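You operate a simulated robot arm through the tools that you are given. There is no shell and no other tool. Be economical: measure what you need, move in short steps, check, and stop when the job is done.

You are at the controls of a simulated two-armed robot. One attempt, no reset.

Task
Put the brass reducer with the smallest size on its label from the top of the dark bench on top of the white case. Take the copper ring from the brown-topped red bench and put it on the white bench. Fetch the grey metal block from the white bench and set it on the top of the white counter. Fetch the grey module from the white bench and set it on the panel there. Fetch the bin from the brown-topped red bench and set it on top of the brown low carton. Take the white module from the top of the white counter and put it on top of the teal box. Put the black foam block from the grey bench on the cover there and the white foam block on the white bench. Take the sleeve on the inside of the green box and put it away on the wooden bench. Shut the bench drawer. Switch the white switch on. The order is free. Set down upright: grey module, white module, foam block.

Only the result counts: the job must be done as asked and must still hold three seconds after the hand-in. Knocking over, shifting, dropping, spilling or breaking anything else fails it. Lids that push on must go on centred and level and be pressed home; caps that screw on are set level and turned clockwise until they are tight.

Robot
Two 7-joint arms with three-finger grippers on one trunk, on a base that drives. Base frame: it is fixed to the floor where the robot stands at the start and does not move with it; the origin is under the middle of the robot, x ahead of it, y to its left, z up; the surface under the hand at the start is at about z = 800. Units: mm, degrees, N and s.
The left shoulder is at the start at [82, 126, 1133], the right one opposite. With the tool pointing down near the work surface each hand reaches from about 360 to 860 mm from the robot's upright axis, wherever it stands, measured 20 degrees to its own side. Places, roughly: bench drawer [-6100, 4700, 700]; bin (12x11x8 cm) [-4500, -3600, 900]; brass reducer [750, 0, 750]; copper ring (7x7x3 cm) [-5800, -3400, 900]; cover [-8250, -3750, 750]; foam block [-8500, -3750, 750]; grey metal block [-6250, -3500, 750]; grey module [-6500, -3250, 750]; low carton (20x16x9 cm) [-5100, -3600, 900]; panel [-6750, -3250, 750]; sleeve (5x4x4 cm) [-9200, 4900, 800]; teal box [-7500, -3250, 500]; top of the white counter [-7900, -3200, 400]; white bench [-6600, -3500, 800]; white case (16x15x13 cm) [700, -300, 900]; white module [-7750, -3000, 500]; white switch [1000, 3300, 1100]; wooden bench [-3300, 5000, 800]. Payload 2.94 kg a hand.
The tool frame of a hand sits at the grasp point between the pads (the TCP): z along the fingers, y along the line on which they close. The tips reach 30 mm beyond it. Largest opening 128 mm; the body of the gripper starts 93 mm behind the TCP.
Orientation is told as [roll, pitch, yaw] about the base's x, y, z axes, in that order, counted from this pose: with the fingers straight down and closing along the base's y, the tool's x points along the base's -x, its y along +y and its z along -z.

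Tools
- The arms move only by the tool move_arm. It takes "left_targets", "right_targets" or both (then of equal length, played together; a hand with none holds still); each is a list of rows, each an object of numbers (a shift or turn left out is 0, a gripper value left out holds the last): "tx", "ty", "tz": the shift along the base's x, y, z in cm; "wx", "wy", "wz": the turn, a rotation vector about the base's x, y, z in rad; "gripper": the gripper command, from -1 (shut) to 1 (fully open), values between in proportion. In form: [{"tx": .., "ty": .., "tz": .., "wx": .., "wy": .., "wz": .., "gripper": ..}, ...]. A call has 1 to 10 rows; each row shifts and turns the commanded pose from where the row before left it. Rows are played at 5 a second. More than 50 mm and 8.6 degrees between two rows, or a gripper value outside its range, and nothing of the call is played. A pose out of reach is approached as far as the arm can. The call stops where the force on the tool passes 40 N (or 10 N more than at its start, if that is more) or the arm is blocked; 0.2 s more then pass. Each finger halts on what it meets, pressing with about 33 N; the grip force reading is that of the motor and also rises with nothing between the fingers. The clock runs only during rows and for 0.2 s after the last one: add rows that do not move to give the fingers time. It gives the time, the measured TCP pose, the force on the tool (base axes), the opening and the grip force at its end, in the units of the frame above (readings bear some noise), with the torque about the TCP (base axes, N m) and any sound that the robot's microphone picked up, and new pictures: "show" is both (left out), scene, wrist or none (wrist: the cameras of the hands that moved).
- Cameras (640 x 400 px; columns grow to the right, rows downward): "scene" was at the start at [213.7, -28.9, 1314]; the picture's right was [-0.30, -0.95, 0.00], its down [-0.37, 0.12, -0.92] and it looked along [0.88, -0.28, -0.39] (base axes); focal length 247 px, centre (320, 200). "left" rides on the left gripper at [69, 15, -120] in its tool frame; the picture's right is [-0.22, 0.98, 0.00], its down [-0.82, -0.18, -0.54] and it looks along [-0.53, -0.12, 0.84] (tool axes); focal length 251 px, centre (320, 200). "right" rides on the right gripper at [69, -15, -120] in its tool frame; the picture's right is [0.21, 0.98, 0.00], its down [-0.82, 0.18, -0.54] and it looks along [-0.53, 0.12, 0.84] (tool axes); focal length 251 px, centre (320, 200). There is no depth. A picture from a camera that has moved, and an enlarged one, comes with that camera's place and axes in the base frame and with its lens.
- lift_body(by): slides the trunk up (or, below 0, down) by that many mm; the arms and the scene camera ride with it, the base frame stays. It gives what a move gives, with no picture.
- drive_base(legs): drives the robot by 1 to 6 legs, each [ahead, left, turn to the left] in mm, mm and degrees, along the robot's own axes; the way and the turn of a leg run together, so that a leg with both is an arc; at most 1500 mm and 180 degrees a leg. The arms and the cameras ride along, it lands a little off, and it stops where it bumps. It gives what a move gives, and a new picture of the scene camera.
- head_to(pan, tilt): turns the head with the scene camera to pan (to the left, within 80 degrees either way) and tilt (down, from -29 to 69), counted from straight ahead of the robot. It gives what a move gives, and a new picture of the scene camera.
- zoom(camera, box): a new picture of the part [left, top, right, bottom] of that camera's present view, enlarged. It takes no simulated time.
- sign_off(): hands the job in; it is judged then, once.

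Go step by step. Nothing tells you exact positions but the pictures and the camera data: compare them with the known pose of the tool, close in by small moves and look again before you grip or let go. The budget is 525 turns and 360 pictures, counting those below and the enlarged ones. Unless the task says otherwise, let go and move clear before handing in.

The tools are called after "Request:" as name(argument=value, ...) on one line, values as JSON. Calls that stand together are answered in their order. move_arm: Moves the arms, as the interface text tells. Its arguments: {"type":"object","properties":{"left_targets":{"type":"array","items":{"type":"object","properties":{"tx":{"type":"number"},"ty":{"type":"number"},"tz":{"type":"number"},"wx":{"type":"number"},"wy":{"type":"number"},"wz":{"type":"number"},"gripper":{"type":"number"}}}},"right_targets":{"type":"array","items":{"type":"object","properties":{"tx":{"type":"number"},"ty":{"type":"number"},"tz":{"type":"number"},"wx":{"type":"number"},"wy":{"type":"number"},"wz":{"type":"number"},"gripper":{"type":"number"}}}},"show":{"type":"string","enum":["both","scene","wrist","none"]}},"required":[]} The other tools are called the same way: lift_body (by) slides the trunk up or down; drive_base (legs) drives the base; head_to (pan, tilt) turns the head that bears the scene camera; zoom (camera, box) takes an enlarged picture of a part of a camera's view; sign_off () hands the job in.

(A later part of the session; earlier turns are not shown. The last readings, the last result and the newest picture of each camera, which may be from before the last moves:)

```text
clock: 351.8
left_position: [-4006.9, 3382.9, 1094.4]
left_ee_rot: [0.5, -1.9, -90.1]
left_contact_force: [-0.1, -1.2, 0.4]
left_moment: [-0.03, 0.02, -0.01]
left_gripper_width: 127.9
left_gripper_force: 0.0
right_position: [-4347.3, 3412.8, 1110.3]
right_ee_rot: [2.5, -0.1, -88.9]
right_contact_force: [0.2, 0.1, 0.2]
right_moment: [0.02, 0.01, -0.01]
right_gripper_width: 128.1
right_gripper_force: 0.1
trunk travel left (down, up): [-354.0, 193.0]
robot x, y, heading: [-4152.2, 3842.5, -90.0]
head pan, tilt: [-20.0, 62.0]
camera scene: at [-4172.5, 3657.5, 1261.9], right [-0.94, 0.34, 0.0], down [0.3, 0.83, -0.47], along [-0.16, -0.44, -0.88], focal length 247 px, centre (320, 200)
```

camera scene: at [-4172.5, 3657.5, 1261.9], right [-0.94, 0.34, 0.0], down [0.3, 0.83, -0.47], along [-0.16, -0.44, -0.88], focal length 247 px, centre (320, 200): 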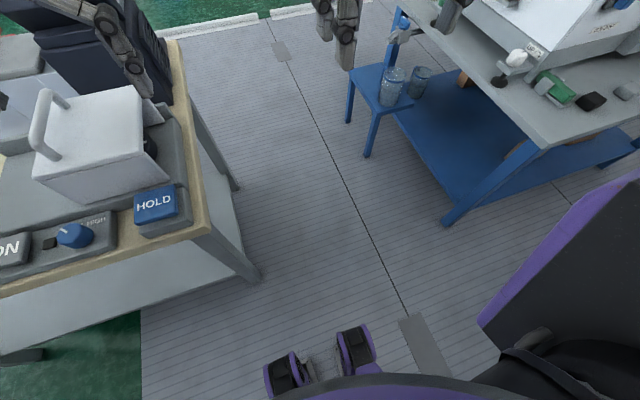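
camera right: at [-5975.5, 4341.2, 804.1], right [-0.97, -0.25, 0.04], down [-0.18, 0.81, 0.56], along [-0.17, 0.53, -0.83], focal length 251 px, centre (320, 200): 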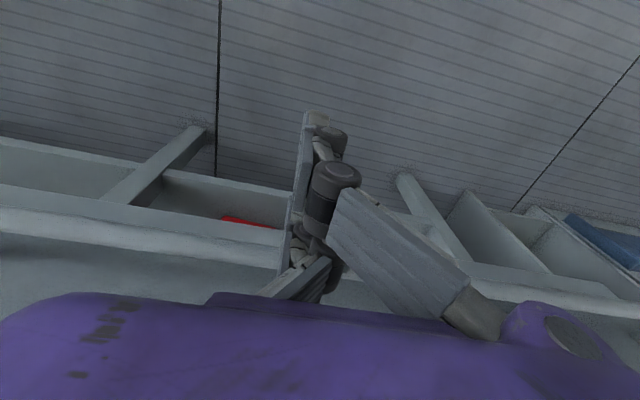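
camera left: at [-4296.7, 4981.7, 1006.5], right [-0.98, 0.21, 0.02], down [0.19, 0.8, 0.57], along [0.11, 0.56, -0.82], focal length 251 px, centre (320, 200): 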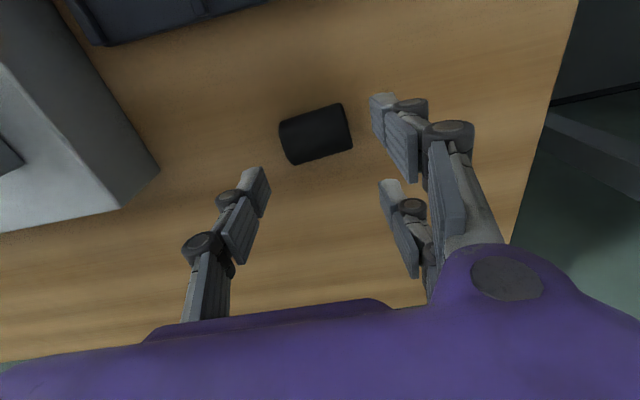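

I see my wheels: the base is only about 400–500 mm wide, so the 725 mm gap is fine. I raise the trunk for clearance, centre on the gap at x≈−4407 and drive through.

Request:
lift_body(by=190)

Request:
drive_base(legs=[[0, -258, 0], [600, 0, 0]])

Request:
head_to(pan=0, tilt=35)

```text
clock: 353.9
left_position: [-4009.0, 3382.6, 1281.5]
left_ee_rot: [0.5, -1.7, -90.1]
left_contact_force: [0.0, -0.8, -0.6]
left_moment: [0.0, 0.03, -0.03]
left_gripper_width: 127.9
left_gripper_force: 0.0
right_position: [-4347.9, 3412.7, 1301.1]
right_ee_rot: [2.5, 0.1, -88.8]
right_contact_force: [-0.1, 1.1, -0.2]
right_moment: [0.06, -0.02, -0.03]
right_gripper_width: 127.9
right_gripper_force: 0.1
trunk travel left (down, up): [-544.0, 3.0]
robot x, y, heading: [-4151.5, 3845.7, -90.0]
head pan, tilt: [-20.0, 62.0]
```

```text
clock: 359.8
left_position: [-4264.6, 2784.4, 1285.0]
left_ee_rot: [0.5, -1.9, -90.1]
left_contact_force: [-0.6, -0.8, 0.7]
left_moment: [-0.03, -0.02, 0.04]
left_gripper_width: 128.2
left_gripper_force: 0.0
right_position: [-4606.4, 2815.1, 1301.6]
right_ee_rot: [2.5, -0.1, -88.9]
right_contact_force: [-0.3, -0.1, 0.3]
right_moment: [0.0, -0.01, 0.03]
right_gripper_width: 127.9
right_gripper_force: 0.0
trunk travel left (down, up): [-544.0, 3.0]
robot x, y, heading: [-4406.8, 3242.0, -90.3]
head pan, tilt: [-20.0, 62.0]
camera scene: at [-4428.0, 3174.0, 1472.7], right [-0.95, 0.31, 0.0], down [0.26, 0.83, -0.5], along [-0.15, -0.47, -0.87], focal length 247 px, centre (320, 200)
```

scene: 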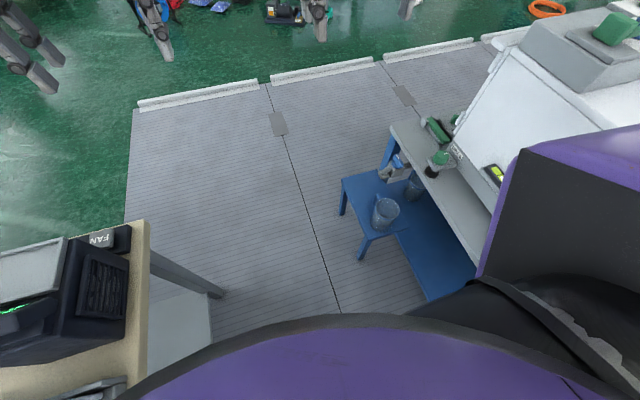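

```text
clock: 360.7
left_position: [-4266.7, 2783.4, 1283.1]
left_ee_rot: [0.5, -1.8, -90.2]
left_contact_force: [0.2, -0.5, 0.3]
left_moment: [-0.02, 0.0, 0.0]
left_gripper_width: 127.9
left_gripper_force: 0.1
right_position: [-4605.4, 2813.3, 1300.9]
right_ee_rot: [2.5, -0.1, -88.9]
right_contact_force: [-0.2, 0.6, -0.6]
right_moment: [0.0, -0.01, -0.01]
right_gripper_width: 127.7
right_gripper_force: 0.1
trunk travel left (down, up): [-544.0, 3.0]
robot x, y, heading: [-4411.9, 3246.2, -89.9]
head pan, tilt: [0.0, 35.0]
camera scene: at [-4407.8, 3148.2, 1507.0], right [-1.0, 0.0, 0.0], down [0.0, 0.57, -0.82], along [0.0, -0.82, -0.57], focal length 247 px, centre (320, 200)
```

scene: 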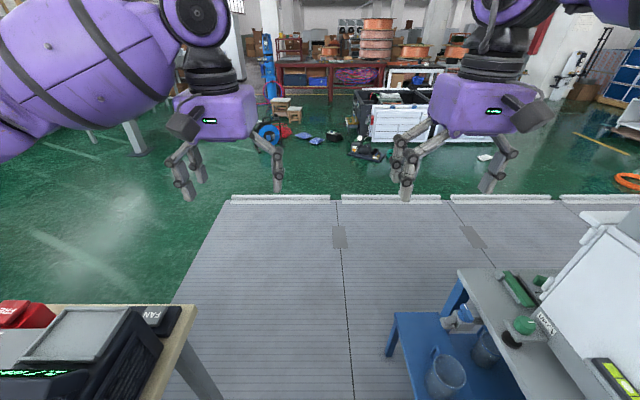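

Gap confirmed from x −4749 to −4019. I shift 25 mm and drive through southward.

Request:
drive_base(legs=[[0, 25, 0], [1300, 0, 0]])

```text
clock: 367.7
left_position: [-4228.7, 1487.5, 1283.5]
left_ee_rot: [0.4, -1.9, -89.5]
left_contact_force: [0.5, 0.0, 0.0]
left_moment: [0.01, -0.03, 0.0]
left_gripper_width: 127.8
left_gripper_force: 0.1
right_position: [-4569.7, 1515.4, 1301.4]
right_ee_rot: [2.5, -0.1, -88.3]
right_contact_force: [0.7, 0.0, 0.3]
right_moment: [-0.03, 0.04, 0.0]
right_gripper_width: 128.1
right_gripper_force: 0.1
trunk travel left (down, up): [-544.0, 3.0]
robot x, y, heading: [-4379.2, 1943.2, -89.5]
head pan, tilt: [0.0, 35.0]
camera scene: at [-4375.4, 1850.7, 1507.1], right [-1.0, -0.01, 0.0], down [-0.01, 0.57, -0.82], along [0.01, -0.82, -0.57], focal length 247 px, centre (320, 200)
```

scene: 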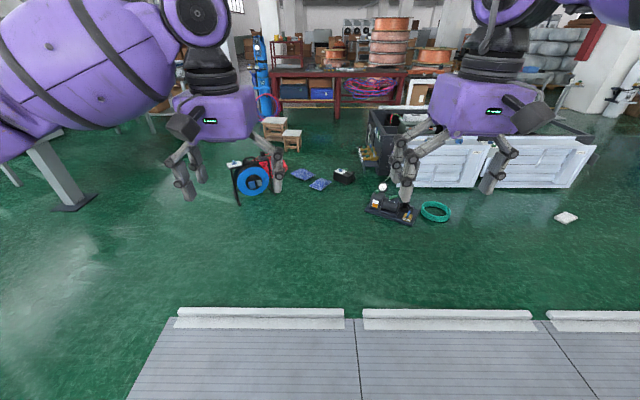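

Small items block the straight way at x≈−4375, so I go around on the left (+x) side of the blue reel. First I look that way.

Request:
drive_base(legs=[[400, 0, -0.5], [0, 1300, 0]])

Request:
head_to(pan=0, tilt=25)

```text
clock: 381.4
left_position: [-2933.0, 1084.2, 1283.8]
left_ee_rot: [0.6, -1.9, -90.3]
left_contact_force: [0.1, 0.1, 0.3]
left_moment: [0.0, 0.02, 0.02]
left_gripper_width: 127.7
left_gripper_force: 0.0
right_position: [-3273.6, 1116.5, 1302.4]
right_ee_rot: [2.5, -0.1, -89.0]
right_contact_force: [0.5, -0.2, 0.3]
right_moment: [-0.01, -0.02, 0.01]
right_gripper_width: 127.9
right_gripper_force: 0.0
trunk travel left (down, up): [-544.0, 3.0]
robot x, y, heading: [-3077.4, 1544.7, -90.0]
head pan, tilt: [0.0, 35.0]
camera scene: at [-3074.3, 1448.8, 1507.1], right [-1.0, 0.0, 0.0], down [0.0, 0.57, -0.82], along [0.0, -0.82, -0.57], focal length 247 px, centre (320, 200)
```

scene: 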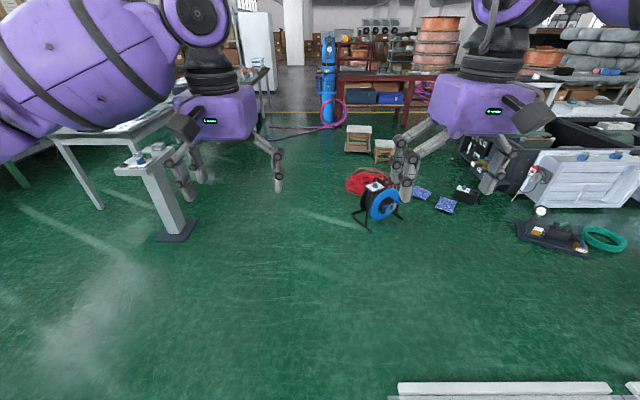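

```text
clock: 382.1
left_position: [-2931.8, 1085.1, 1283.4]
left_ee_rot: [0.6, -1.9, -90.3]
left_contact_force: [0.8, 0.8, 0.3]
left_moment: [0.02, 0.02, 0.01]
left_gripper_width: 127.8
left_gripper_force: 0.0
right_position: [-3272.9, 1116.0, 1301.1]
right_ee_rot: [2.5, -0.1, -89.0]
right_contact_force: [-0.5, -1.1, -0.3]
right_moment: [-0.02, -0.01, -0.03]
right_gripper_width: 127.7
right_gripper_force: 0.2
trunk travel left (down, up): [-544.0, 3.0]
robot x, y, heading: [-3073.8, 1542.4, -90.1]
head pan, tilt: [0.0, 25.0]
camera scene: at [-3074.1, 1444.8, 1522.8], right [-1.0, 0.0, 0.0], down [0.0, 0.42, -0.91], along [0.0, -0.91, -0.42], focal length 247 px, centre (320, 200)
```

scene: 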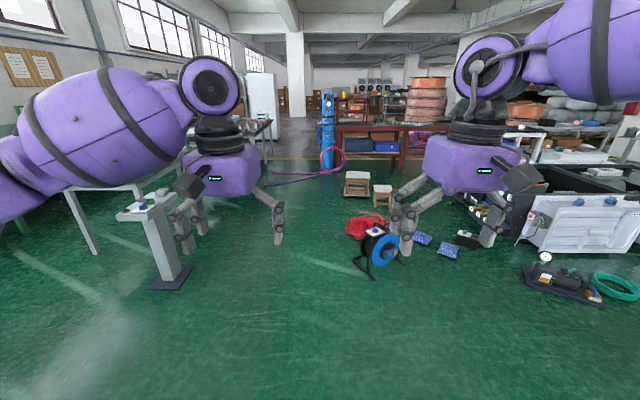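

There is a clear lane at x≈−2700 between the pedestal and the reel. I take it southward.

Request:
drive_base(legs=[[0, 370, 0], [1500, 0, 0], [1300, 0, 0]])

Request:
head_to(pan=-30, tilt=25)

```text
clock: 399.1
left_position: [-2588.8, -1729.0, 1283.4]
left_ee_rot: [0.5, -1.9, -90.7]
left_contact_force: [-0.2, 0.6, -0.8]
left_moment: [-0.04, -0.02, 0.0]
left_gripper_width: 128.1
left_gripper_force: 0.2
right_position: [-2927.3, -1697.0, 1302.4]
right_ee_rot: [2.5, 0.0, -89.5]
right_contact_force: [-0.3, -0.7, 0.3]
right_moment: [-0.01, -0.03, 0.0]
right_gripper_width: 128.2
right_gripper_force: 0.1
trunk travel left (down, up): [-544.0, 3.0]
robot x, y, heading: [-2727.3, -1273.1, -90.7]
head pan, tilt: [0.0, 25.0]
camera scene: at [-2727.1, -1368.3, 1522.9], right [-1.0, 0.01, 0.0], down [0.0, 0.42, -0.91], along [-0.01, -0.91, -0.42], focal length 247 px, centre (320, 200)
```

scene: 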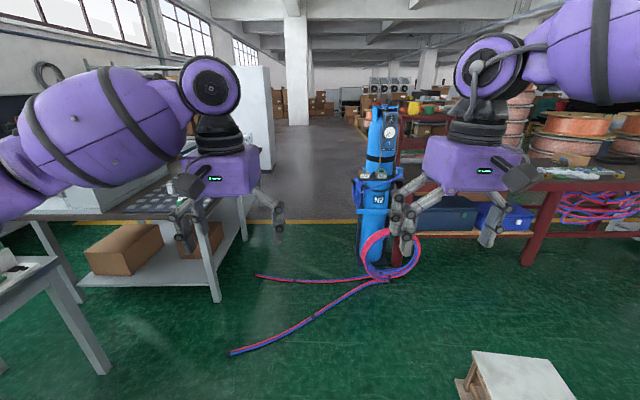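

```text
clock: 400.1
left_position: [-2588.3, -1730.5, 1282.7]
left_ee_rot: [0.5, -1.9, -90.7]
left_contact_force: [0.3, 0.6, -0.8]
left_moment: [-0.01, -0.01, 0.0]
left_gripper_width: 127.9
left_gripper_force: 0.0
right_position: [-2928.2, -1697.5, 1302.0]
right_ee_rot: [2.6, -0.1, -89.4]
right_contact_force: [-0.2, -0.2, -0.8]
right_moment: [-0.03, 0.01, 0.0]
right_gripper_width: 128.2
right_gripper_force: 0.0
trunk travel left (down, up): [-544.0, 3.0]
robot x, y, heading: [-2729.7, -1270.7, -90.4]
head pan, tilt: [-30.0, 25.0]
camera scene: at [-2772.9, -1356.0, 1522.8], right [-0.86, 0.51, 0.0], down [0.21, 0.36, -0.91], along [-0.46, -0.78, -0.42], focal length 247 px, centre (320, 200)
```

scene: 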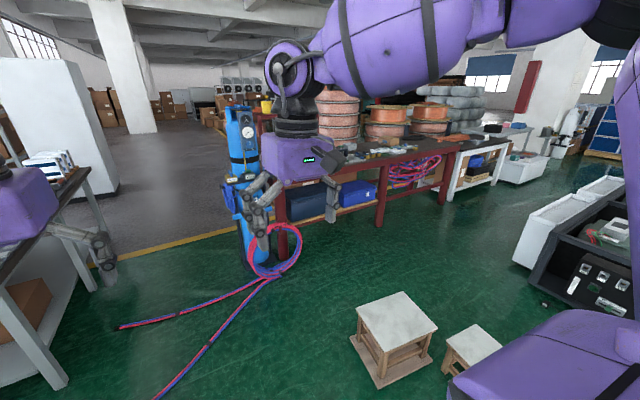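

The lane to the red bench runs between the wooden stools and the hoses on the floor. I go step by step: right 340, ahead 600, and look again.

Request:
drive_base(legs=[[0, -320, 0.5], [500, 0, 0]])

Request:
head_to(pan=-25, tilt=50)

```text
clock: 406.0
left_position: [-2907.5, -2227.2, 1283.9]
left_ee_rot: [0.5, -1.9, -90.4]
left_contact_force: [0.1, 0.1, 0.5]
left_moment: [-0.01, 0.0, 0.01]
left_gripper_width: 128.1
left_gripper_force: 0.1
right_position: [-3247.2, -2197.8, 1302.8]
right_ee_rot: [2.5, -0.1, -89.1]
right_contact_force: [-0.1, 0.2, -0.2]
right_moment: [0.02, 0.02, 0.02]
right_gripper_width: 128.0
right_gripper_force: 0.0
trunk travel left (down, up): [-544.0, 3.0]
robot x, y, heading: [-3048.6, -1765.5, -90.3]
head pan, tilt: [-30.0, 25.0]
camera scene: at [-3094.3, -1854.2, 1523.0], right [-0.86, 0.5, 0.0], down [0.21, 0.36, -0.91], along [-0.46, -0.78, -0.42], focal length 247 px, centre (320, 200)
```

scene: 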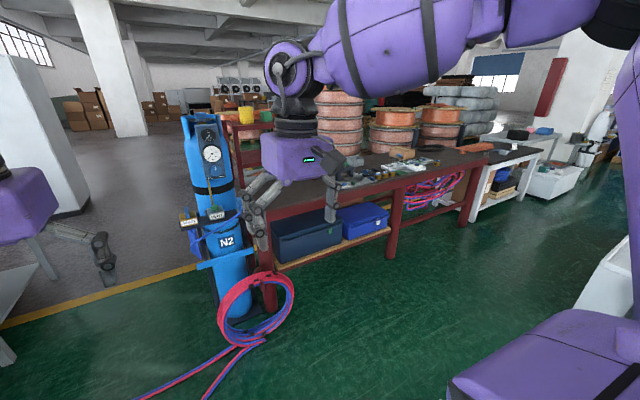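

```text
clock: 406.9
left_position: [-2907.0, -2228.7, 1284.8]
left_ee_rot: [0.4, -1.9, -90.4]
left_contact_force: [0.4, -0.8, 0.8]
left_moment: [-0.01, -0.02, 0.0]
left_gripper_width: 127.6
left_gripper_force: 0.1
right_position: [-3248.2, -2196.9, 1301.2]
right_ee_rot: [2.5, -0.1, -89.0]
right_contact_force: [0.3, -0.3, -0.5]
right_moment: [0.01, 0.03, 0.03]
right_gripper_width: 127.9
right_gripper_force: 0.1
trunk travel left (down, up): [-544.0, 3.0]
robot x, y, heading: [-3047.8, -1769.1, -90.3]
head pan, tilt: [-25.0, 50.0]
camera scene: at [-3080.7, -1845.6, 1485.4], right [-0.9, 0.43, 0.0], down [0.33, 0.69, -0.64], along [-0.27, -0.58, -0.77], focal length 247 px, centre (320, 200)
```

scene: 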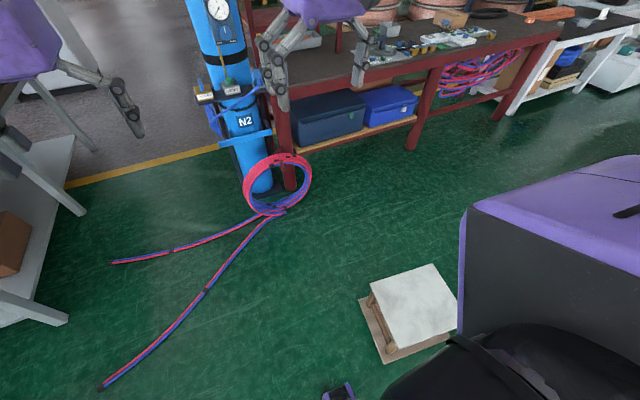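

I go ahead to y≈−2500 and then right along the bench, keeping clear of stool, tank and hoses.

Request:
drive_base(legs=[[730, 0, 0.3], [0, -800, 0]])

Request:
head_to(pan=-30, tilt=35)

```text
clock: 417.9
left_position: [-3702.7, -2956.7, 1283.7]
left_ee_rot: [0.5, -1.9, -90.2]
left_contact_force: [0.2, 0.1, -0.2]
left_moment: [-0.01, 0.02, 0.02]
left_gripper_width: 128.0
left_gripper_force: 0.1
right_position: [-4043.0, -2926.3, 1301.4]
right_ee_rot: [2.4, -0.1, -89.0]
right_contact_force: [-0.1, -0.1, 0.1]
right_moment: [-0.01, -0.02, 0.0]
right_gripper_width: 128.1
right_gripper_force: 0.0
trunk travel left (down, up): [-544.0, 3.0]
robot x, y, heading: [-3845.4, -2495.3, -90.4]
head pan, tilt: [-25.0, 50.0]
camera scene: at [-3878.0, -2574.2, 1485.3], right [-0.91, 0.42, 0.0], down [0.32, 0.69, -0.64], along [-0.27, -0.58, -0.77], focal length 247 px, centre (320, 200)
```

scene: 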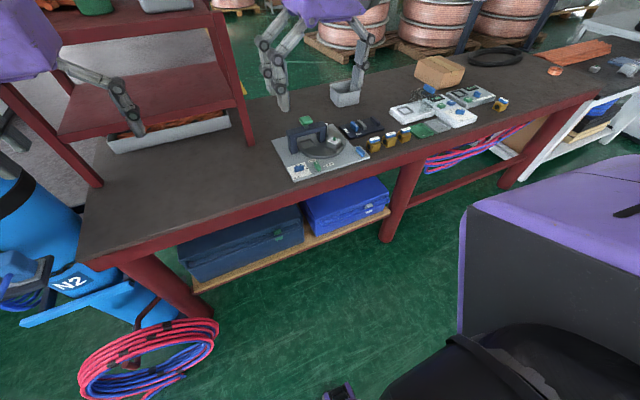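

```text
clock: 418.6
left_position: [-3702.2, -2956.7, 1284.3]
left_ee_rot: [0.5, -1.9, -90.2]
left_contact_force: [0.3, -0.5, -0.5]
left_moment: [0.01, 0.01, 0.0]
left_gripper_width: 128.4
left_gripper_force: 0.0
right_position: [-4044.1, -2926.1, 1300.7]
right_ee_rot: [2.5, 0.0, -88.8]
right_contact_force: [0.5, -0.4, 0.3]
right_moment: [-0.01, 0.01, -0.05]
right_gripper_width: 128.1
right_gripper_force: 0.0
trunk travel left (down, up): [-544.0, 3.0]
robot x, y, heading: [-3845.8, -2497.4, -89.9]
head pan, tilt: [-30.0, 35.0]
camera scene: at [-3889.8, -2580.6, 1507.0], right [-0.87, 0.5, 0.0], down [0.29, 0.5, -0.82], along [-0.41, -0.71, -0.57], focal length 247 px, centre (320, 200)
```

scene: 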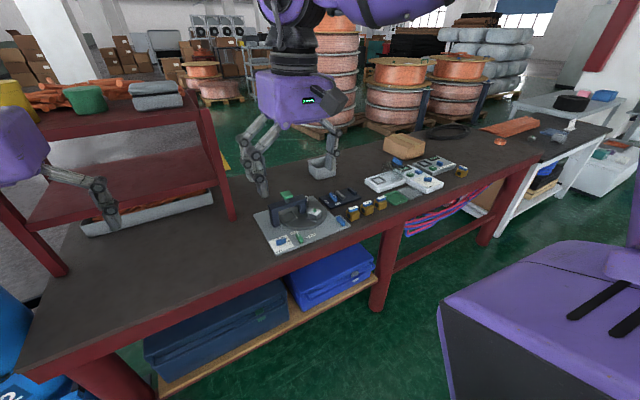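

I see the small grey bin, the brown carton and the copper ring on the bench. I drive right to stand in front of the bin and carton.

Request:
drive_base(legs=[[0, -850, 0]])

Request:
head_to(pan=0, tilt=35)

```text
clock: 426.5
left_position: [-4557.6, -2956.2, 1283.5]
left_ee_rot: [0.5, -1.9, -90.3]
left_contact_force: [-0.2, -0.1, 0.1]
left_moment: [-0.01, -0.02, -0.01]
left_gripper_width: 128.1
left_gripper_force: 0.0
right_position: [-4898.0, -2924.6, 1301.6]
right_ee_rot: [2.5, 0.0, -89.1]
right_contact_force: [0.2, 0.0, -0.2]
right_moment: [-0.02, 0.0, 0.01]
right_gripper_width: 127.5
right_gripper_force: 0.1
trunk travel left (down, up): [-544.0, 3.0]
robot x, y, heading: [-4698.8, -2494.8, -90.4]
head pan, tilt: [-30.0, 35.0]
camera scene: at [-4743.2, -2578.8, 1507.1], right [-0.86, 0.5, 0.0], down [0.29, 0.5, -0.82], along [-0.41, -0.71, -0.57], focal length 247 px, centre (320, 200)
```

scene: 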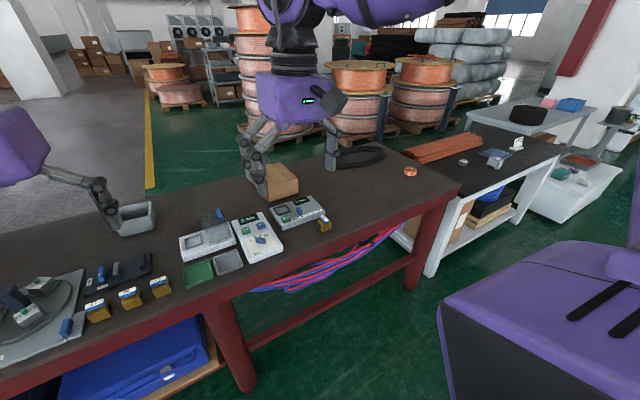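

```text
clock: 427.5
left_position: [-4558.1, -2955.2, 1284.6]
left_ee_rot: [0.5, -1.9, -90.4]
left_contact_force: [0.3, -0.9, -0.5]
left_moment: [-0.03, 0.0, 0.03]
left_gripper_width: 128.0
left_gripper_force: 0.0
right_position: [-4898.3, -2923.0, 1301.6]
right_ee_rot: [2.5, -0.1, -89.1]
right_contact_force: [0.8, 0.3, -1.4]
right_moment: [0.02, 0.03, 0.02]
right_gripper_width: 127.9
right_gripper_force: 0.1
trunk travel left (down, up): [-544.0, 3.0]
robot x, y, heading: [-4699.7, -2495.0, -90.4]
head pan, tilt: [0.0, 35.0]
camera scene: at [-4699.4, -2590.7, 1507.1], right [-1.0, 0.0, 0.0], down [0.0, 0.57, -0.82], along [0.0, -0.82, -0.57], focal length 247 px, centre (320, 200)
```

scene: 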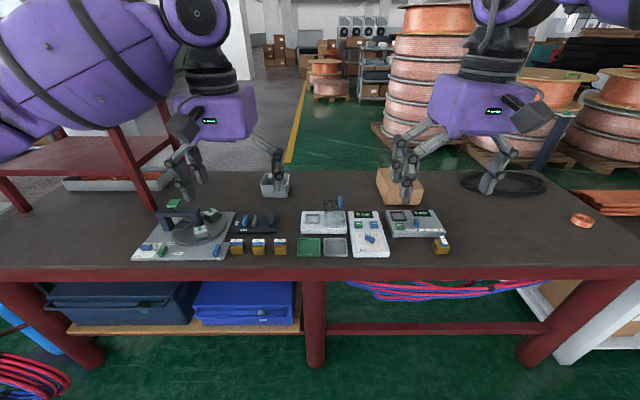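

Bin at about (−4469, −3634), carton near (−5092, −3600), ring near (−5874, −3451). I move in front of the bin and lower the trunk.

Request:
drive_base(legs=[[0, 100, 0.4], [330, 0, 0]])

Request:
lift_body(by=-190)

Request:
move_arm(left_targets=[{"ty": -4}, {"ty": -4}, {"ty": -4}, {"ty": -4}, {"ty": -4, "tz": -1}, {"ty": -2, "tz": -3}, {"tz": -3}, {}])

```text
clock: 430.8
left_position: [-4454.6, -3283.1, 1284.3]
left_ee_rot: [0.5, -2.0, -89.9]
left_contact_force: [-0.4, -0.3, -0.7]
left_moment: [-0.06, 0.03, -0.01]
left_gripper_width: 127.9
left_gripper_force: 0.0
right_position: [-4795.6, -3254.5, 1303.3]
right_ee_rot: [2.5, -0.2, -88.6]
right_contact_force: [-0.4, 0.5, 0.4]
right_moment: [0.0, 0.0, -0.01]
right_gripper_width: 128.0
right_gripper_force: 0.1
trunk travel left (down, up): [-544.0, 3.0]
robot x, y, heading: [-4598.1, -2828.1, -90.0]
head pan, tilt: [0.0, 35.0]
camera scene: at [-4597.7, -2919.1, 1507.3], right [-1.0, 0.0, 0.0], down [0.0, 0.57, -0.82], along [0.0, -0.82, -0.57], focal length 247 px, centre (320, 200)
```

scene: 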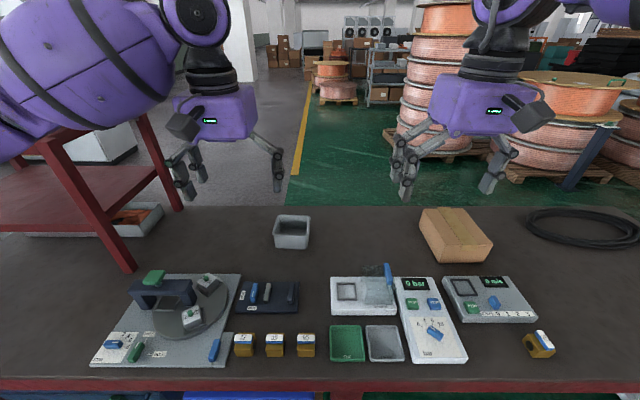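

```text
clock: 432.9
left_position: [-4453.4, -3284.2, 1094.8]
left_ee_rot: [0.4, -2.0, -89.9]
left_contact_force: [0.1, 0.3, 0.8]
left_moment: [0.02, 0.02, -0.01]
left_gripper_width: 128.1
left_gripper_force: 0.1
right_position: [-4794.3, -3254.9, 1112.1]
right_ee_rot: [2.5, -0.1, -88.7]
right_contact_force: [0.2, -0.2, 0.5]
right_moment: [-0.01, 0.01, -0.04]
right_gripper_width: 127.8
right_gripper_force: 0.0
trunk travel left (down, up): [-354.0, 193.0]
robot x, y, heading: [-4599.5, -2824.9, -89.8]
head pan, tilt: [0.0, 35.0]
```

```text
clock: 434.7
left_position: [-4453.1, -3505.8, 1023.2]
left_ee_rot: [0.5, -1.9, -89.9]
left_contact_force: [-0.1, -0.1, -0.7]
left_moment: [-0.02, 0.02, 0.0]
left_gripper_width: 127.8
left_gripper_force: 0.0
right_position: [-4795.2, -3255.5, 1111.4]
right_ee_rot: [2.6, -0.1, -88.6]
right_contact_force: [0.3, -0.1, -0.2]
right_moment: [-0.02, 0.0, 0.05]
right_gripper_width: 128.0
right_gripper_force: 0.1
trunk travel left (down, up): [-354.0, 193.0]
robot x, y, heading: [-4596.5, -2825.8, -89.9]
head pan, tilt: [0.0, 35.0]
camera scene: at [-4597.4, -3038.2, 1298.5], right [-1.0, 0.0, 0.0], down [0.0, 0.57, -0.82], along [0.0, -0.82, -0.57], focal length 247 px, centre (320, 200)
camera left: at [-4440.3, -3432.2, 1139.9], right [0.98, -0.21, 0.02], down [-0.18, -0.8, 0.57], along [-0.11, -0.56, -0.82], focal length 251 px, centre (320, 200)
```

scene: 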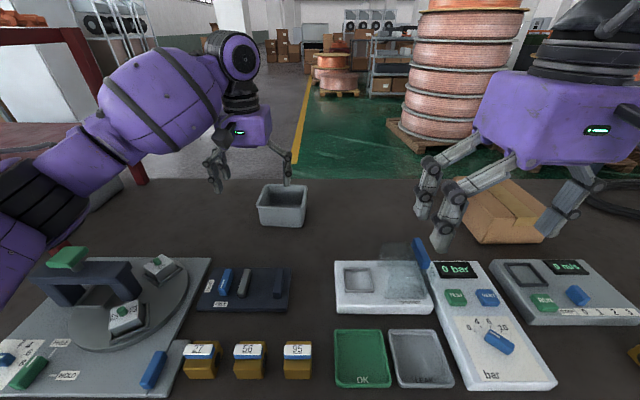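
left: 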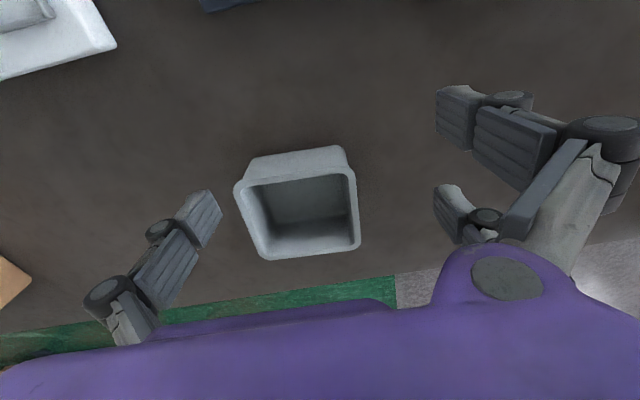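

The bin rim is at z≈912, centred (−4496, −3612), turned about −3°. I will pinch its east wall near x −4438; first I align above it.

Request:
move_arm(left_targets=[{"ty": -4, "wz": -0.055}, {"ty": -4}, {"ty": -2.6, "tx": 1.4}, {"tz": -3}, {"tz": -2}, {}], show="wrist")

```text
clock: 436.1
left_position: [-4440.7, -3609.6, 973.6]
left_ee_rot: [0.5, -1.9, -93.1]
left_contact_force: [0.4, 0.8, 0.7]
left_moment: [0.04, 0.02, -0.01]
left_gripper_width: 128.3
left_gripper_force: 0.0
right_position: [-4793.6, -3255.0, 1111.1]
right_ee_rot: [2.5, -0.2, -88.7]
right_contact_force: [0.3, 0.0, 1.1]
right_moment: [-0.02, 0.01, -0.02]
right_gripper_width: 128.1
right_gripper_force: 0.0
trunk travel left (down, up): [-354.0, 193.0]
robot x, y, heading: [-4595.3, -2825.6, -89.7]
head pan, tilt: [0.0, 35.0]
camera left: at [-4422.7, -3538.9, 1090.5], right [0.96, -0.27, 0.02], down [-0.23, -0.79, 0.57], along [-0.14, -0.55, -0.82], focal length 251 px, centre (320, 200)
```

left: 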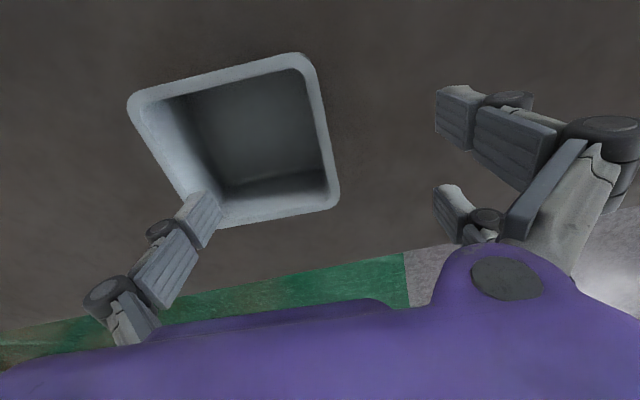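

Aligned over the east wall. I lower to z≈905 and pinch it.

Request:
move_arm(left_targets=[{"tz": -2.5}, {"tz": -2.5}, {"tz": -1.8}, {"gripper": 0}, {"gripper": -0.6}, {"gripper": -1}, {}, {}, {}], show="both")

```text
clock: 438.1
left_position: [-4439.8, -3609.8, 905.7]
left_ee_rot: [0.4, -1.8, -93.1]
left_contact_force: [0.0, 1.1, 0.7]
left_moment: [0.0, 0.02, -0.02]
left_gripper_width: 6.1
left_gripper_force: 32.4
right_position: [-4793.3, -3256.3, 1111.8]
right_ee_rot: [2.6, -0.1, -88.6]
right_contact_force: [0.0, 0.4, -0.1]
right_moment: [-0.03, -0.01, 0.03]
right_gripper_width: 128.2
right_gripper_force: 0.1
trunk travel left (down, up): [-354.0, 193.0]
robot x, y, heading: [-4595.9, -2826.2, -89.6]
head pan, tilt: [0.0, 35.0]
camera scene: at [-4597.2, -3038.5, 1298.5], right [-1.0, 0.0, 0.0], down [0.0, 0.57, -0.82], along [0.0, -0.82, -0.57], focal length 247 px, centre (320, 200)
camera left: at [-4422.6, -3539.0, 1022.3], right [0.96, -0.27, 0.02], down [-0.23, -0.79, 0.57], along [-0.14, -0.55, -0.82], focal length 251 px, centre (320, 200)
```

scene: 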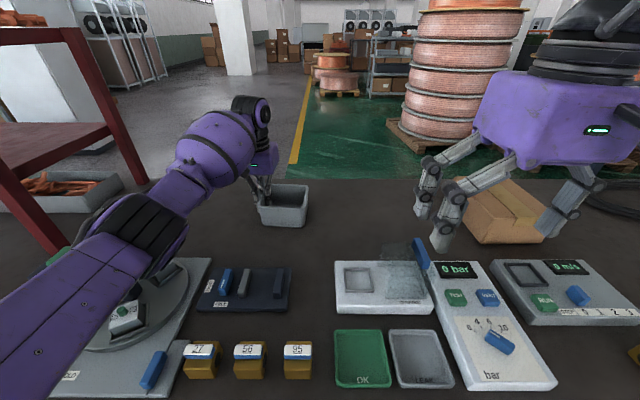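
left: 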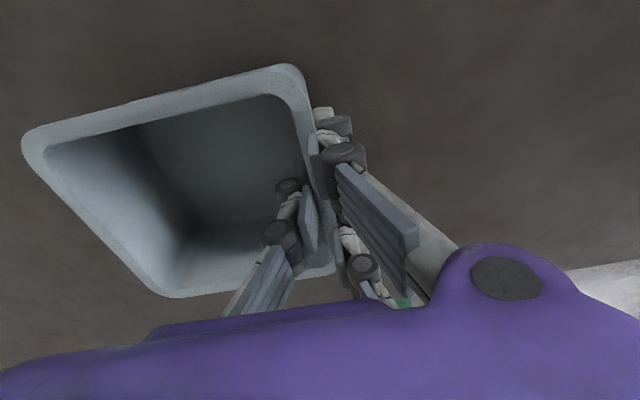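

The wall (6 mm) is gripped. I lift slowly.

Request:
move_arm(left_targets=[{"tz": 0.5}, {"tz": 1}, {"tz": 1.5}, {"tz": 2}, {"tz": 2.5}, {"tz": 3}, {"tz": 3}, {"tz": 3}, {"tz": 3}, {}], show="both")

```text
clock: 440.3
left_position: [-4438.8, -3610.6, 1100.1]
left_ee_rot: [0.5, -1.8, -93.1]
left_contact_force: [-0.5, 0.3, -2.1]
left_moment: [0.0, -0.02, 0.01]
left_gripper_width: 6.1
left_gripper_force: 32.6
right_position: [-4794.6, -3255.8, 1111.7]
right_ee_rot: [2.4, -0.1, -88.7]
right_contact_force: [0.5, -0.4, 0.1]
right_moment: [-0.02, 0.01, 0.0]
right_gripper_width: 128.1
right_gripper_force: 0.2
trunk travel left (down, up): [-354.0, 193.0]
robot x, y, heading: [-4599.8, -2822.2, -89.8]
head pan, tilt: [0.0, 35.0]
camera scene: at [-4596.9, -3039.1, 1298.3], right [-1.0, 0.0, 0.0], down [0.0, 0.57, -0.82], along [0.0, -0.82, -0.57], focal length 247 px, centre (320, 200)
camera left: at [-4421.8, -3539.2, 1217.3], right [0.96, -0.27, 0.02], down [-0.23, -0.79, 0.56], along [-0.14, -0.55, -0.82], focal length 251 px, centre (320, 200)
```

scene: 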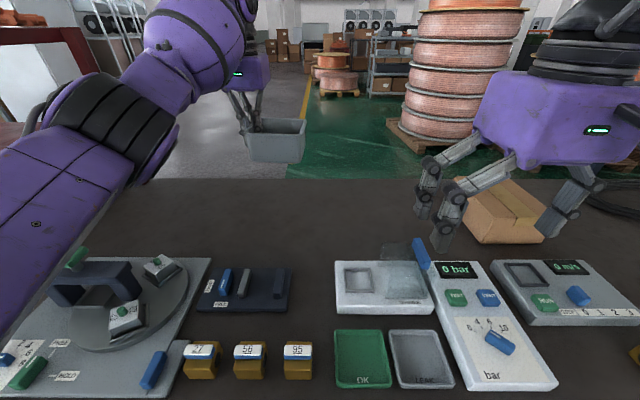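
left: 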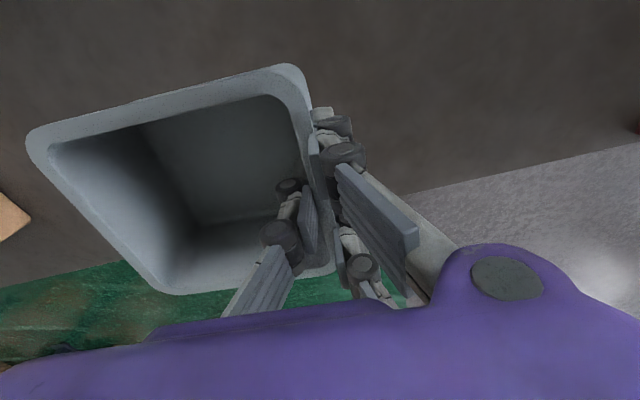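

The bin hangs level. I drive right about 580 mm to bring it near the carton.

Request:
drive_base(legs=[[0, -560, 0]])

Request:
zoom(camera="left", box=[0, 0, 640, 400])

```text
clock: 445.7
left_position: [-4996.8, -3613.3, 1101.5]
left_ee_rot: [0.5, -1.9, -92.8]
left_contact_force: [0.0, -0.3, -1.4]
left_moment: [0.0, -0.1, 0.01]
left_gripper_width: 6.0
left_gripper_force: 32.9
right_position: [-5354.4, -3260.3, 1111.8]
right_ee_rot: [2.5, -0.2, -88.3]
right_contact_force: [0.5, 0.1, 0.4]
right_moment: [-0.02, -0.03, 0.02]
right_gripper_width: 128.2
right_gripper_force: 0.1
trunk travel left (down, up): [-354.0, 193.0]
robot x, y, heading: [-5164.1, -2829.4, -89.5]
head pan, tilt: [0.0, 35.0]
camera scene: at [-5158.7, -3042.1, 1298.4], right [-1.0, -0.01, 0.0], down [-0.01, 0.57, -0.82], along [0.01, -0.82, -0.57], focal length 247 px, centre (320, 200)
```

scene: 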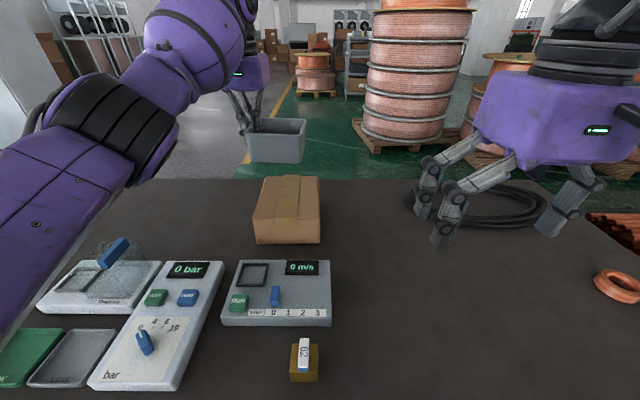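

```text
1.00 times, centred on (320, 200) of left (not enlarged: the box is as wide or as high as the picture)
camera zoom: at [-4981.2, -3541.5, 1217.5], right [0.96, -0.26, 0.02], down [-0.22, -0.79, 0.57], along [-0.14, -0.55, -0.82], focal length 251 px, centre (320, 200)
```

zoom: 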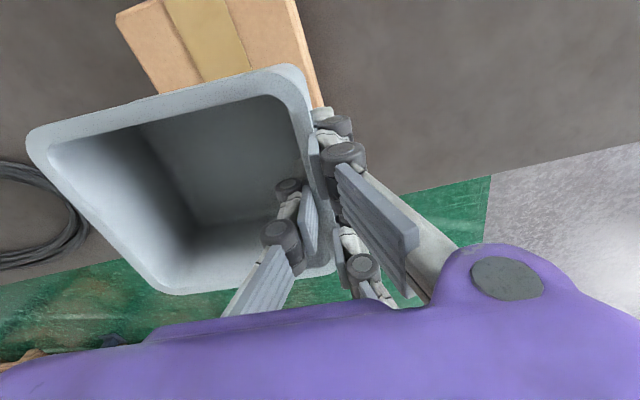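

Carton top centre is about (−5068, −3614) at z≈918. I shift the bin over it and lower.

Request:
move_arm(left_targets=[{"tx": -1.5}, {"tz": -3}, {"tz": -3}, {"tz": -2}, {"tz": -1}, {}])

```text
clock: 447.1
left_position: [-5012.0, -3613.5, 1011.0]
left_ee_rot: [0.5, -1.9, -92.8]
left_contact_force: [0.0, 0.2, -1.2]
left_moment: [0.02, -0.1, 0.0]
left_gripper_width: 6.1
left_gripper_force: 33.2
right_position: [-5354.8, -3258.8, 1111.6]
right_ee_rot: [2.5, -0.1, -88.3]
right_contact_force: [-0.4, -0.3, 0.2]
right_moment: [0.0, -0.04, 0.02]
right_gripper_width: 127.7
right_gripper_force: 0.1
trunk travel left (down, up): [-354.0, 193.0]
robot x, y, heading: [-5161.4, -2831.2, -89.5]
head pan, tilt: [0.0, 35.0]
camera scene: at [-5158.8, -3042.0, 1298.5], right [-1.0, -0.01, 0.0], down [-0.01, 0.57, -0.82], along [0.01, -0.82, -0.57], focal length 247 px, centre (320, 200)
camera left: at [-4996.0, -3541.7, 1127.7], right [0.96, -0.26, 0.02], down [-0.22, -0.79, 0.57], along [-0.14, -0.55, -0.82], focal length 251 px, centre (320, 200)
```

scene: 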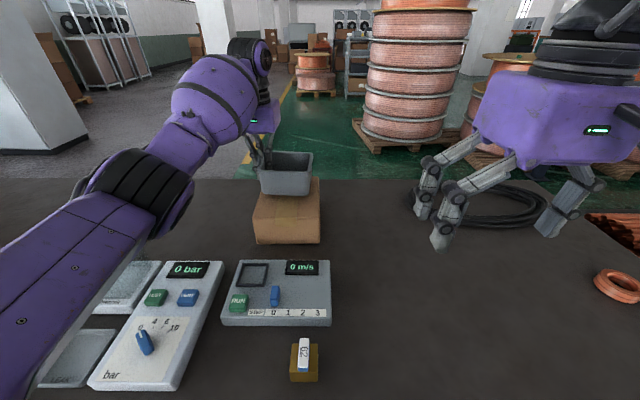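
left: 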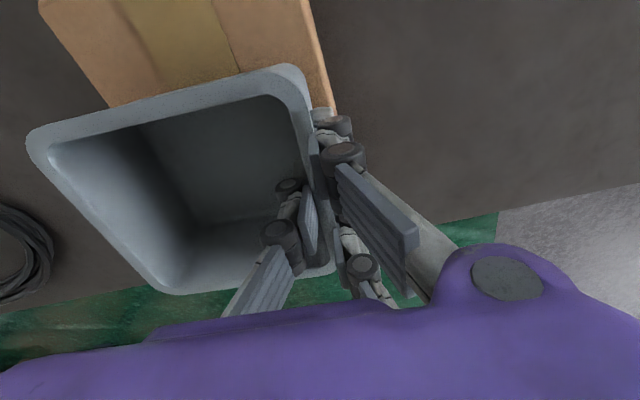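

Looks centred. I lower in small steps.

Request:
move_arm(left_targets=[{"tz": -0.8}, {"tz": -0.4}, {"tz": -0.3}, {"tz": -0.3}, {"tz": -0.3}, {"tz": -0.3}, {}], show="none")

```text
clock: 448.7
left_position: [-5013.8, -3611.4, 991.4]
left_ee_rot: [0.5, -2.4, -92.9]
left_contact_force: [6.9, -7.0, 34.2]
left_moment: [-0.34, -0.12, 0.12]
left_gripper_width: 6.2
left_gripper_force: 32.6
right_position: [-5354.5, -3258.3, 1113.0]
right_ee_rot: [2.5, -0.2, -88.3]
right_contact_force: [-0.1, 0.1, 0.0]
right_moment: [0.0, 0.03, 0.0]
right_gripper_width: 128.0
right_gripper_force: 0.0
trunk travel left (down, up): [-354.0, 193.0]
robot x, y, heading: [-5159.6, -2828.9, -89.4]
head pan, tilt: [0.0, 35.0]
```

Contact at z 991 as computed. I relax, open a little and check before rising.

Request:
move_arm(left_targets=[{"tz": 0.3}, {"tz": 0.1}, {}, {"gripper": -0.7}, {"gripper": -0.4}, {}, {}], show="both")

```text
clock: 450.3
left_position: [-5014.1, -3611.7, 990.0]
left_ee_rot: [0.4, -1.9, -92.7]
left_contact_force: [-1.1, 0.7, -0.5]
left_moment: [0.04, 0.01, -0.01]
left_gripper_width: 38.6
left_gripper_force: 0.0
right_position: [-5354.4, -3259.8, 1113.2]
right_ee_rot: [2.5, -0.1, -88.4]
right_contact_force: [0.5, 0.3, 0.2]
right_moment: [0.03, -0.01, 0.02]
right_gripper_width: 127.9
right_gripper_force: 0.0
trunk travel left (down, up): [-354.0, 193.0]
robot x, y, heading: [-5161.4, -2830.5, -89.4]
head pan, tilt: [0.0, 35.0]
camera scene: at [-5158.6, -3041.8, 1298.5], right [-1.0, -0.01, 0.0], down [-0.01, 0.57, -0.82], along [0.01, -0.82, -0.57], focal length 247 px, centre (320, 200)
camera left: at [-4996.3, -3541.1, 1107.7], right [0.96, -0.26, 0.02], down [-0.22, -0.79, 0.57], along [-0.14, -0.55, -0.82], focal length 251 px, centre (320, 200)
```

scene: 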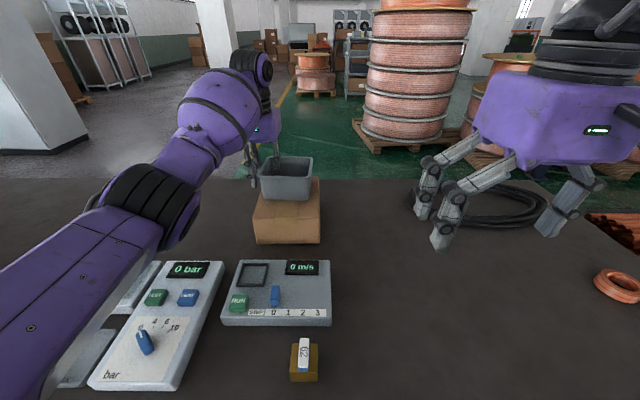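
left: 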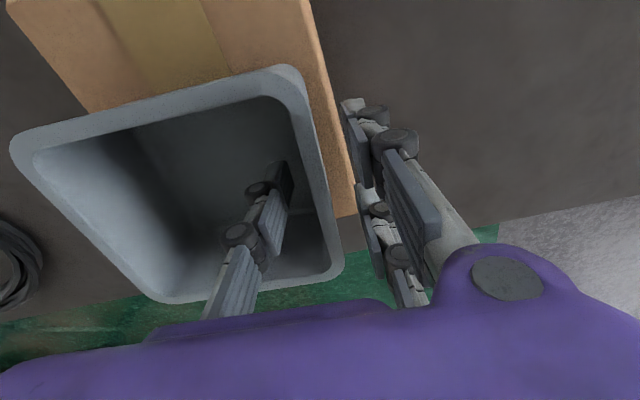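

The bin rests on the carton. I lift the hand straight up out of it.

Request:
move_arm(left_targets=[{"tz": 1.5}, {"tz": 2}, {"tz": 3}, {"tz": 3}, {"tz": 3}, {}], show="both")

```text
clock: 451.7
left_position: [-5012.3, -3612.3, 1115.3]
left_ee_rot: [0.5, -1.8, -92.8]
left_contact_force: [-0.3, 0.3, -0.2]
left_moment: [0.01, 0.02, -0.02]
left_gripper_width: 38.3
left_gripper_force: 0.0
right_position: [-5353.4, -3261.2, 1111.7]
right_ee_rot: [2.5, 0.0, -88.4]
right_contact_force: [0.4, 0.0, -0.9]
right_moment: [0.0, -0.01, 0.03]
right_gripper_width: 128.1
right_gripper_force: 0.0
trunk travel left (down, up): [-354.0, 193.0]
robot x, y, heading: [-5162.5, -2834.4, -89.2]
head pan, tilt: [0.0, 35.0]
camera scene: at [-5158.3, -3042.4, 1298.4], right [-1.0, -0.01, 0.0], down [-0.01, 0.57, -0.82], along [0.01, -0.82, -0.57], focal length 247 px, centre (320, 200)
camera left: at [-4995.4, -3542.0, 1232.4], right [0.97, -0.26, 0.02], down [-0.22, -0.79, 0.57], along [-0.14, -0.55, -0.82], focal length 251 px, centre (320, 200)
```

scene: 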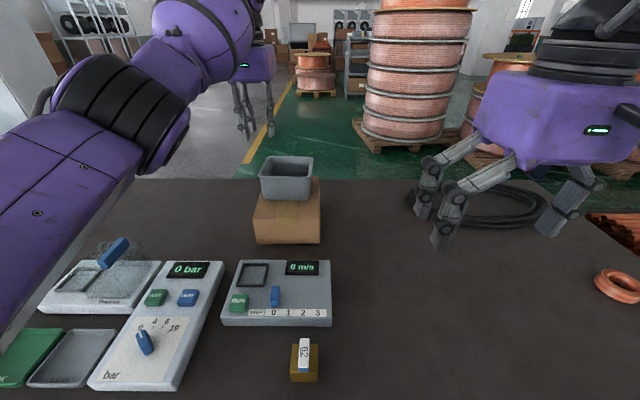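
left: 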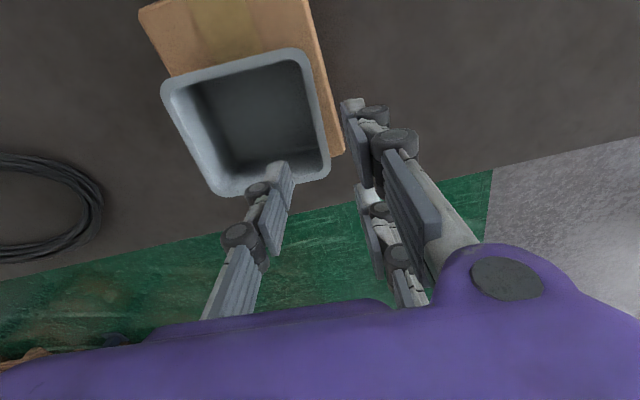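

Bin is well supported on the carton. Next the copper ring: I retract the hand a bit and drive right to it.

Request:
move_arm(left_targets=[{"ty": 4}, {"ty": 4}, {"ty": 4}, {"ty": 4}, {"ty": 4}, {"ty": 4, "wz": 0.055}, {}], show="none")

Request:
drive_base(legs=[[0, -750, -0.7]])

```text
clock: 453.3
left_position: [-5012.9, -3374.0, 1116.0]
left_ee_rot: [0.5, -1.9, -89.6]
left_contact_force: [-0.4, -0.3, -1.2]
left_moment: [0.06, -0.02, 0.01]
left_gripper_width: 38.5
left_gripper_force: 0.1
right_position: [-5354.7, -3261.3, 1110.9]
right_ee_rot: [2.5, -0.1, -88.2]
right_contact_force: [0.4, 0.0, 0.7]
right_moment: [0.03, -0.01, 0.0]
right_gripper_width: 128.5
right_gripper_force: 0.1
trunk travel left (down, up): [-354.0, 193.0]
robot x, y, heading: [-5164.8, -2829.7, -89.5]
head pan, tilt: [0.0, 35.0]
```

```text
clock: 460.3
left_position: [-5770.5, -3376.9, 1115.7]
left_ee_rot: [0.5, -1.8, -90.6]
left_contact_force: [0.1, -0.5, 0.4]
left_moment: [-0.02, 0.02, 0.02]
left_gripper_width: 38.4
left_gripper_force: 0.1
right_position: [-6109.6, -3257.1, 1112.5]
right_ee_rot: [2.5, -0.1, -89.2]
right_contact_force: [0.3, 0.6, 0.1]
right_moment: [0.02, 0.0, 0.01]
right_gripper_width: 128.0
right_gripper_force: 0.3
trunk travel left (down, up): [-354.0, 193.0]
robot x, y, heading: [-5911.3, -2829.7, -90.2]
head pan, tilt: [0.0, 35.0]
camera scene: at [-5911.1, -3042.4, 1298.5], right [-1.0, 0.01, 0.0], down [0.0, 0.57, -0.82], along [-0.01, -0.82, -0.57], focal length 247 px, centre (320, 200)
```

scene: 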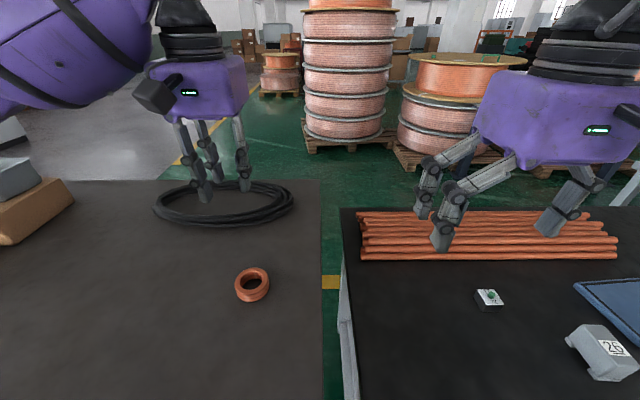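

The ring is right under the left hand at about (−5769, −3377). I open and look with the wrist camera.

Request:
move_arm(left_targets=[{"tz": -4, "gripper": 1}, {"tz": -4}, {"tz": -4}, {"tz": -3}, {}], show="wrist")

```text
clock: 461.5
left_position: [-5770.5, -3375.2, 965.9]
left_ee_rot: [0.5, -1.9, -90.7]
left_contact_force: [0.6, 0.7, 0.1]
left_moment: [0.0, 0.02, 0.01]
left_gripper_width: 128.0
left_gripper_force: 0.1
right_position: [-6111.6, -3257.0, 1112.1]
right_ee_rot: [2.4, 0.0, -89.2]
right_contact_force: [-0.8, -0.2, 0.0]
right_moment: [0.0, -0.01, 0.0]
right_gripper_width: 127.9
right_gripper_force: 0.1
trunk travel left (down, up): [-354.0, 193.0]
robot x, y, heading: [-5904.1, -2828.2, -90.4]
head pan, tilt: [0.0, 35.0]
camera left: at [-5756.6, -3303.3, 1082.6], right [0.97, -0.22, 0.02], down [-0.19, -0.8, 0.57], along [-0.11, -0.55, -0.82], focal length 251 px, centre (320, 200)
```

left: 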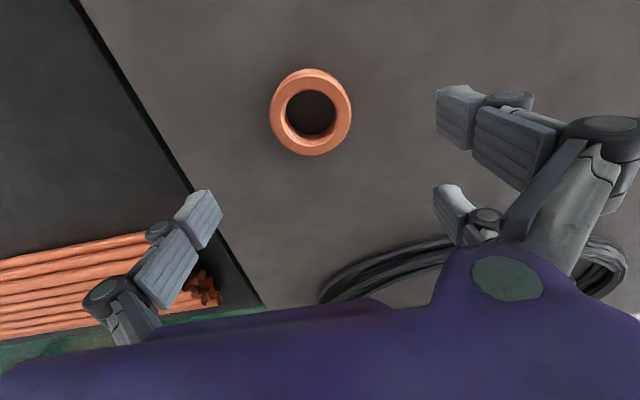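

Ring centre refined to (−5775, −3364). I descend and grip across it.

Request:
move_arm(left_targets=[{"tx": -0.45, "ty": 1.1, "tz": -2}, {"tz": -3}, {"tz": -3}, {"tz": -1.5}, {"tz": -0.4}, {}], show="wrist")

```text
clock: 462.9
left_position: [-5775.3, -3364.7, 867.0]
left_ee_rot: [0.5, -1.9, -90.6]
left_contact_force: [-0.4, 0.0, -0.9]
left_moment: [0.01, -0.02, 0.01]
left_gripper_width: 128.2
left_gripper_force: 0.1
right_position: [-6111.0, -3258.3, 1112.5]
right_ee_rot: [2.4, -0.1, -89.2]
right_contact_force: [0.4, -0.7, -0.3]
right_moment: [0.0, -0.02, 0.02]
right_gripper_width: 128.0
right_gripper_force: 0.0
trunk travel left (down, up): [-354.0, 193.0]
robot x, y, heading: [-5907.2, -2831.4, -90.5]
head pan, tilt: [0.0, 35.0]
camera left: at [-5761.2, -3292.9, 983.7], right [0.97, -0.22, 0.02], down [-0.19, -0.8, 0.57], along [-0.11, -0.55, -0.82], focal length 251 px, centre (320, 200)
```

left: 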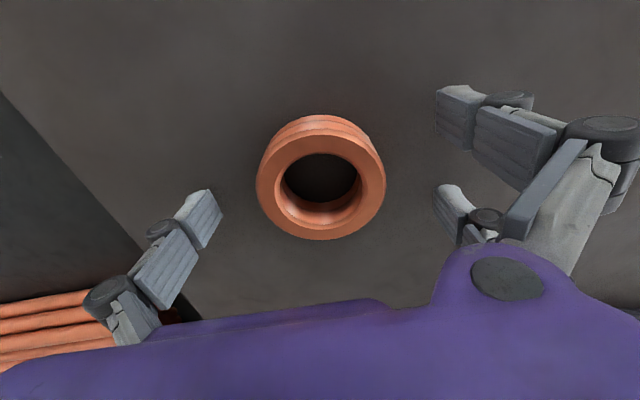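

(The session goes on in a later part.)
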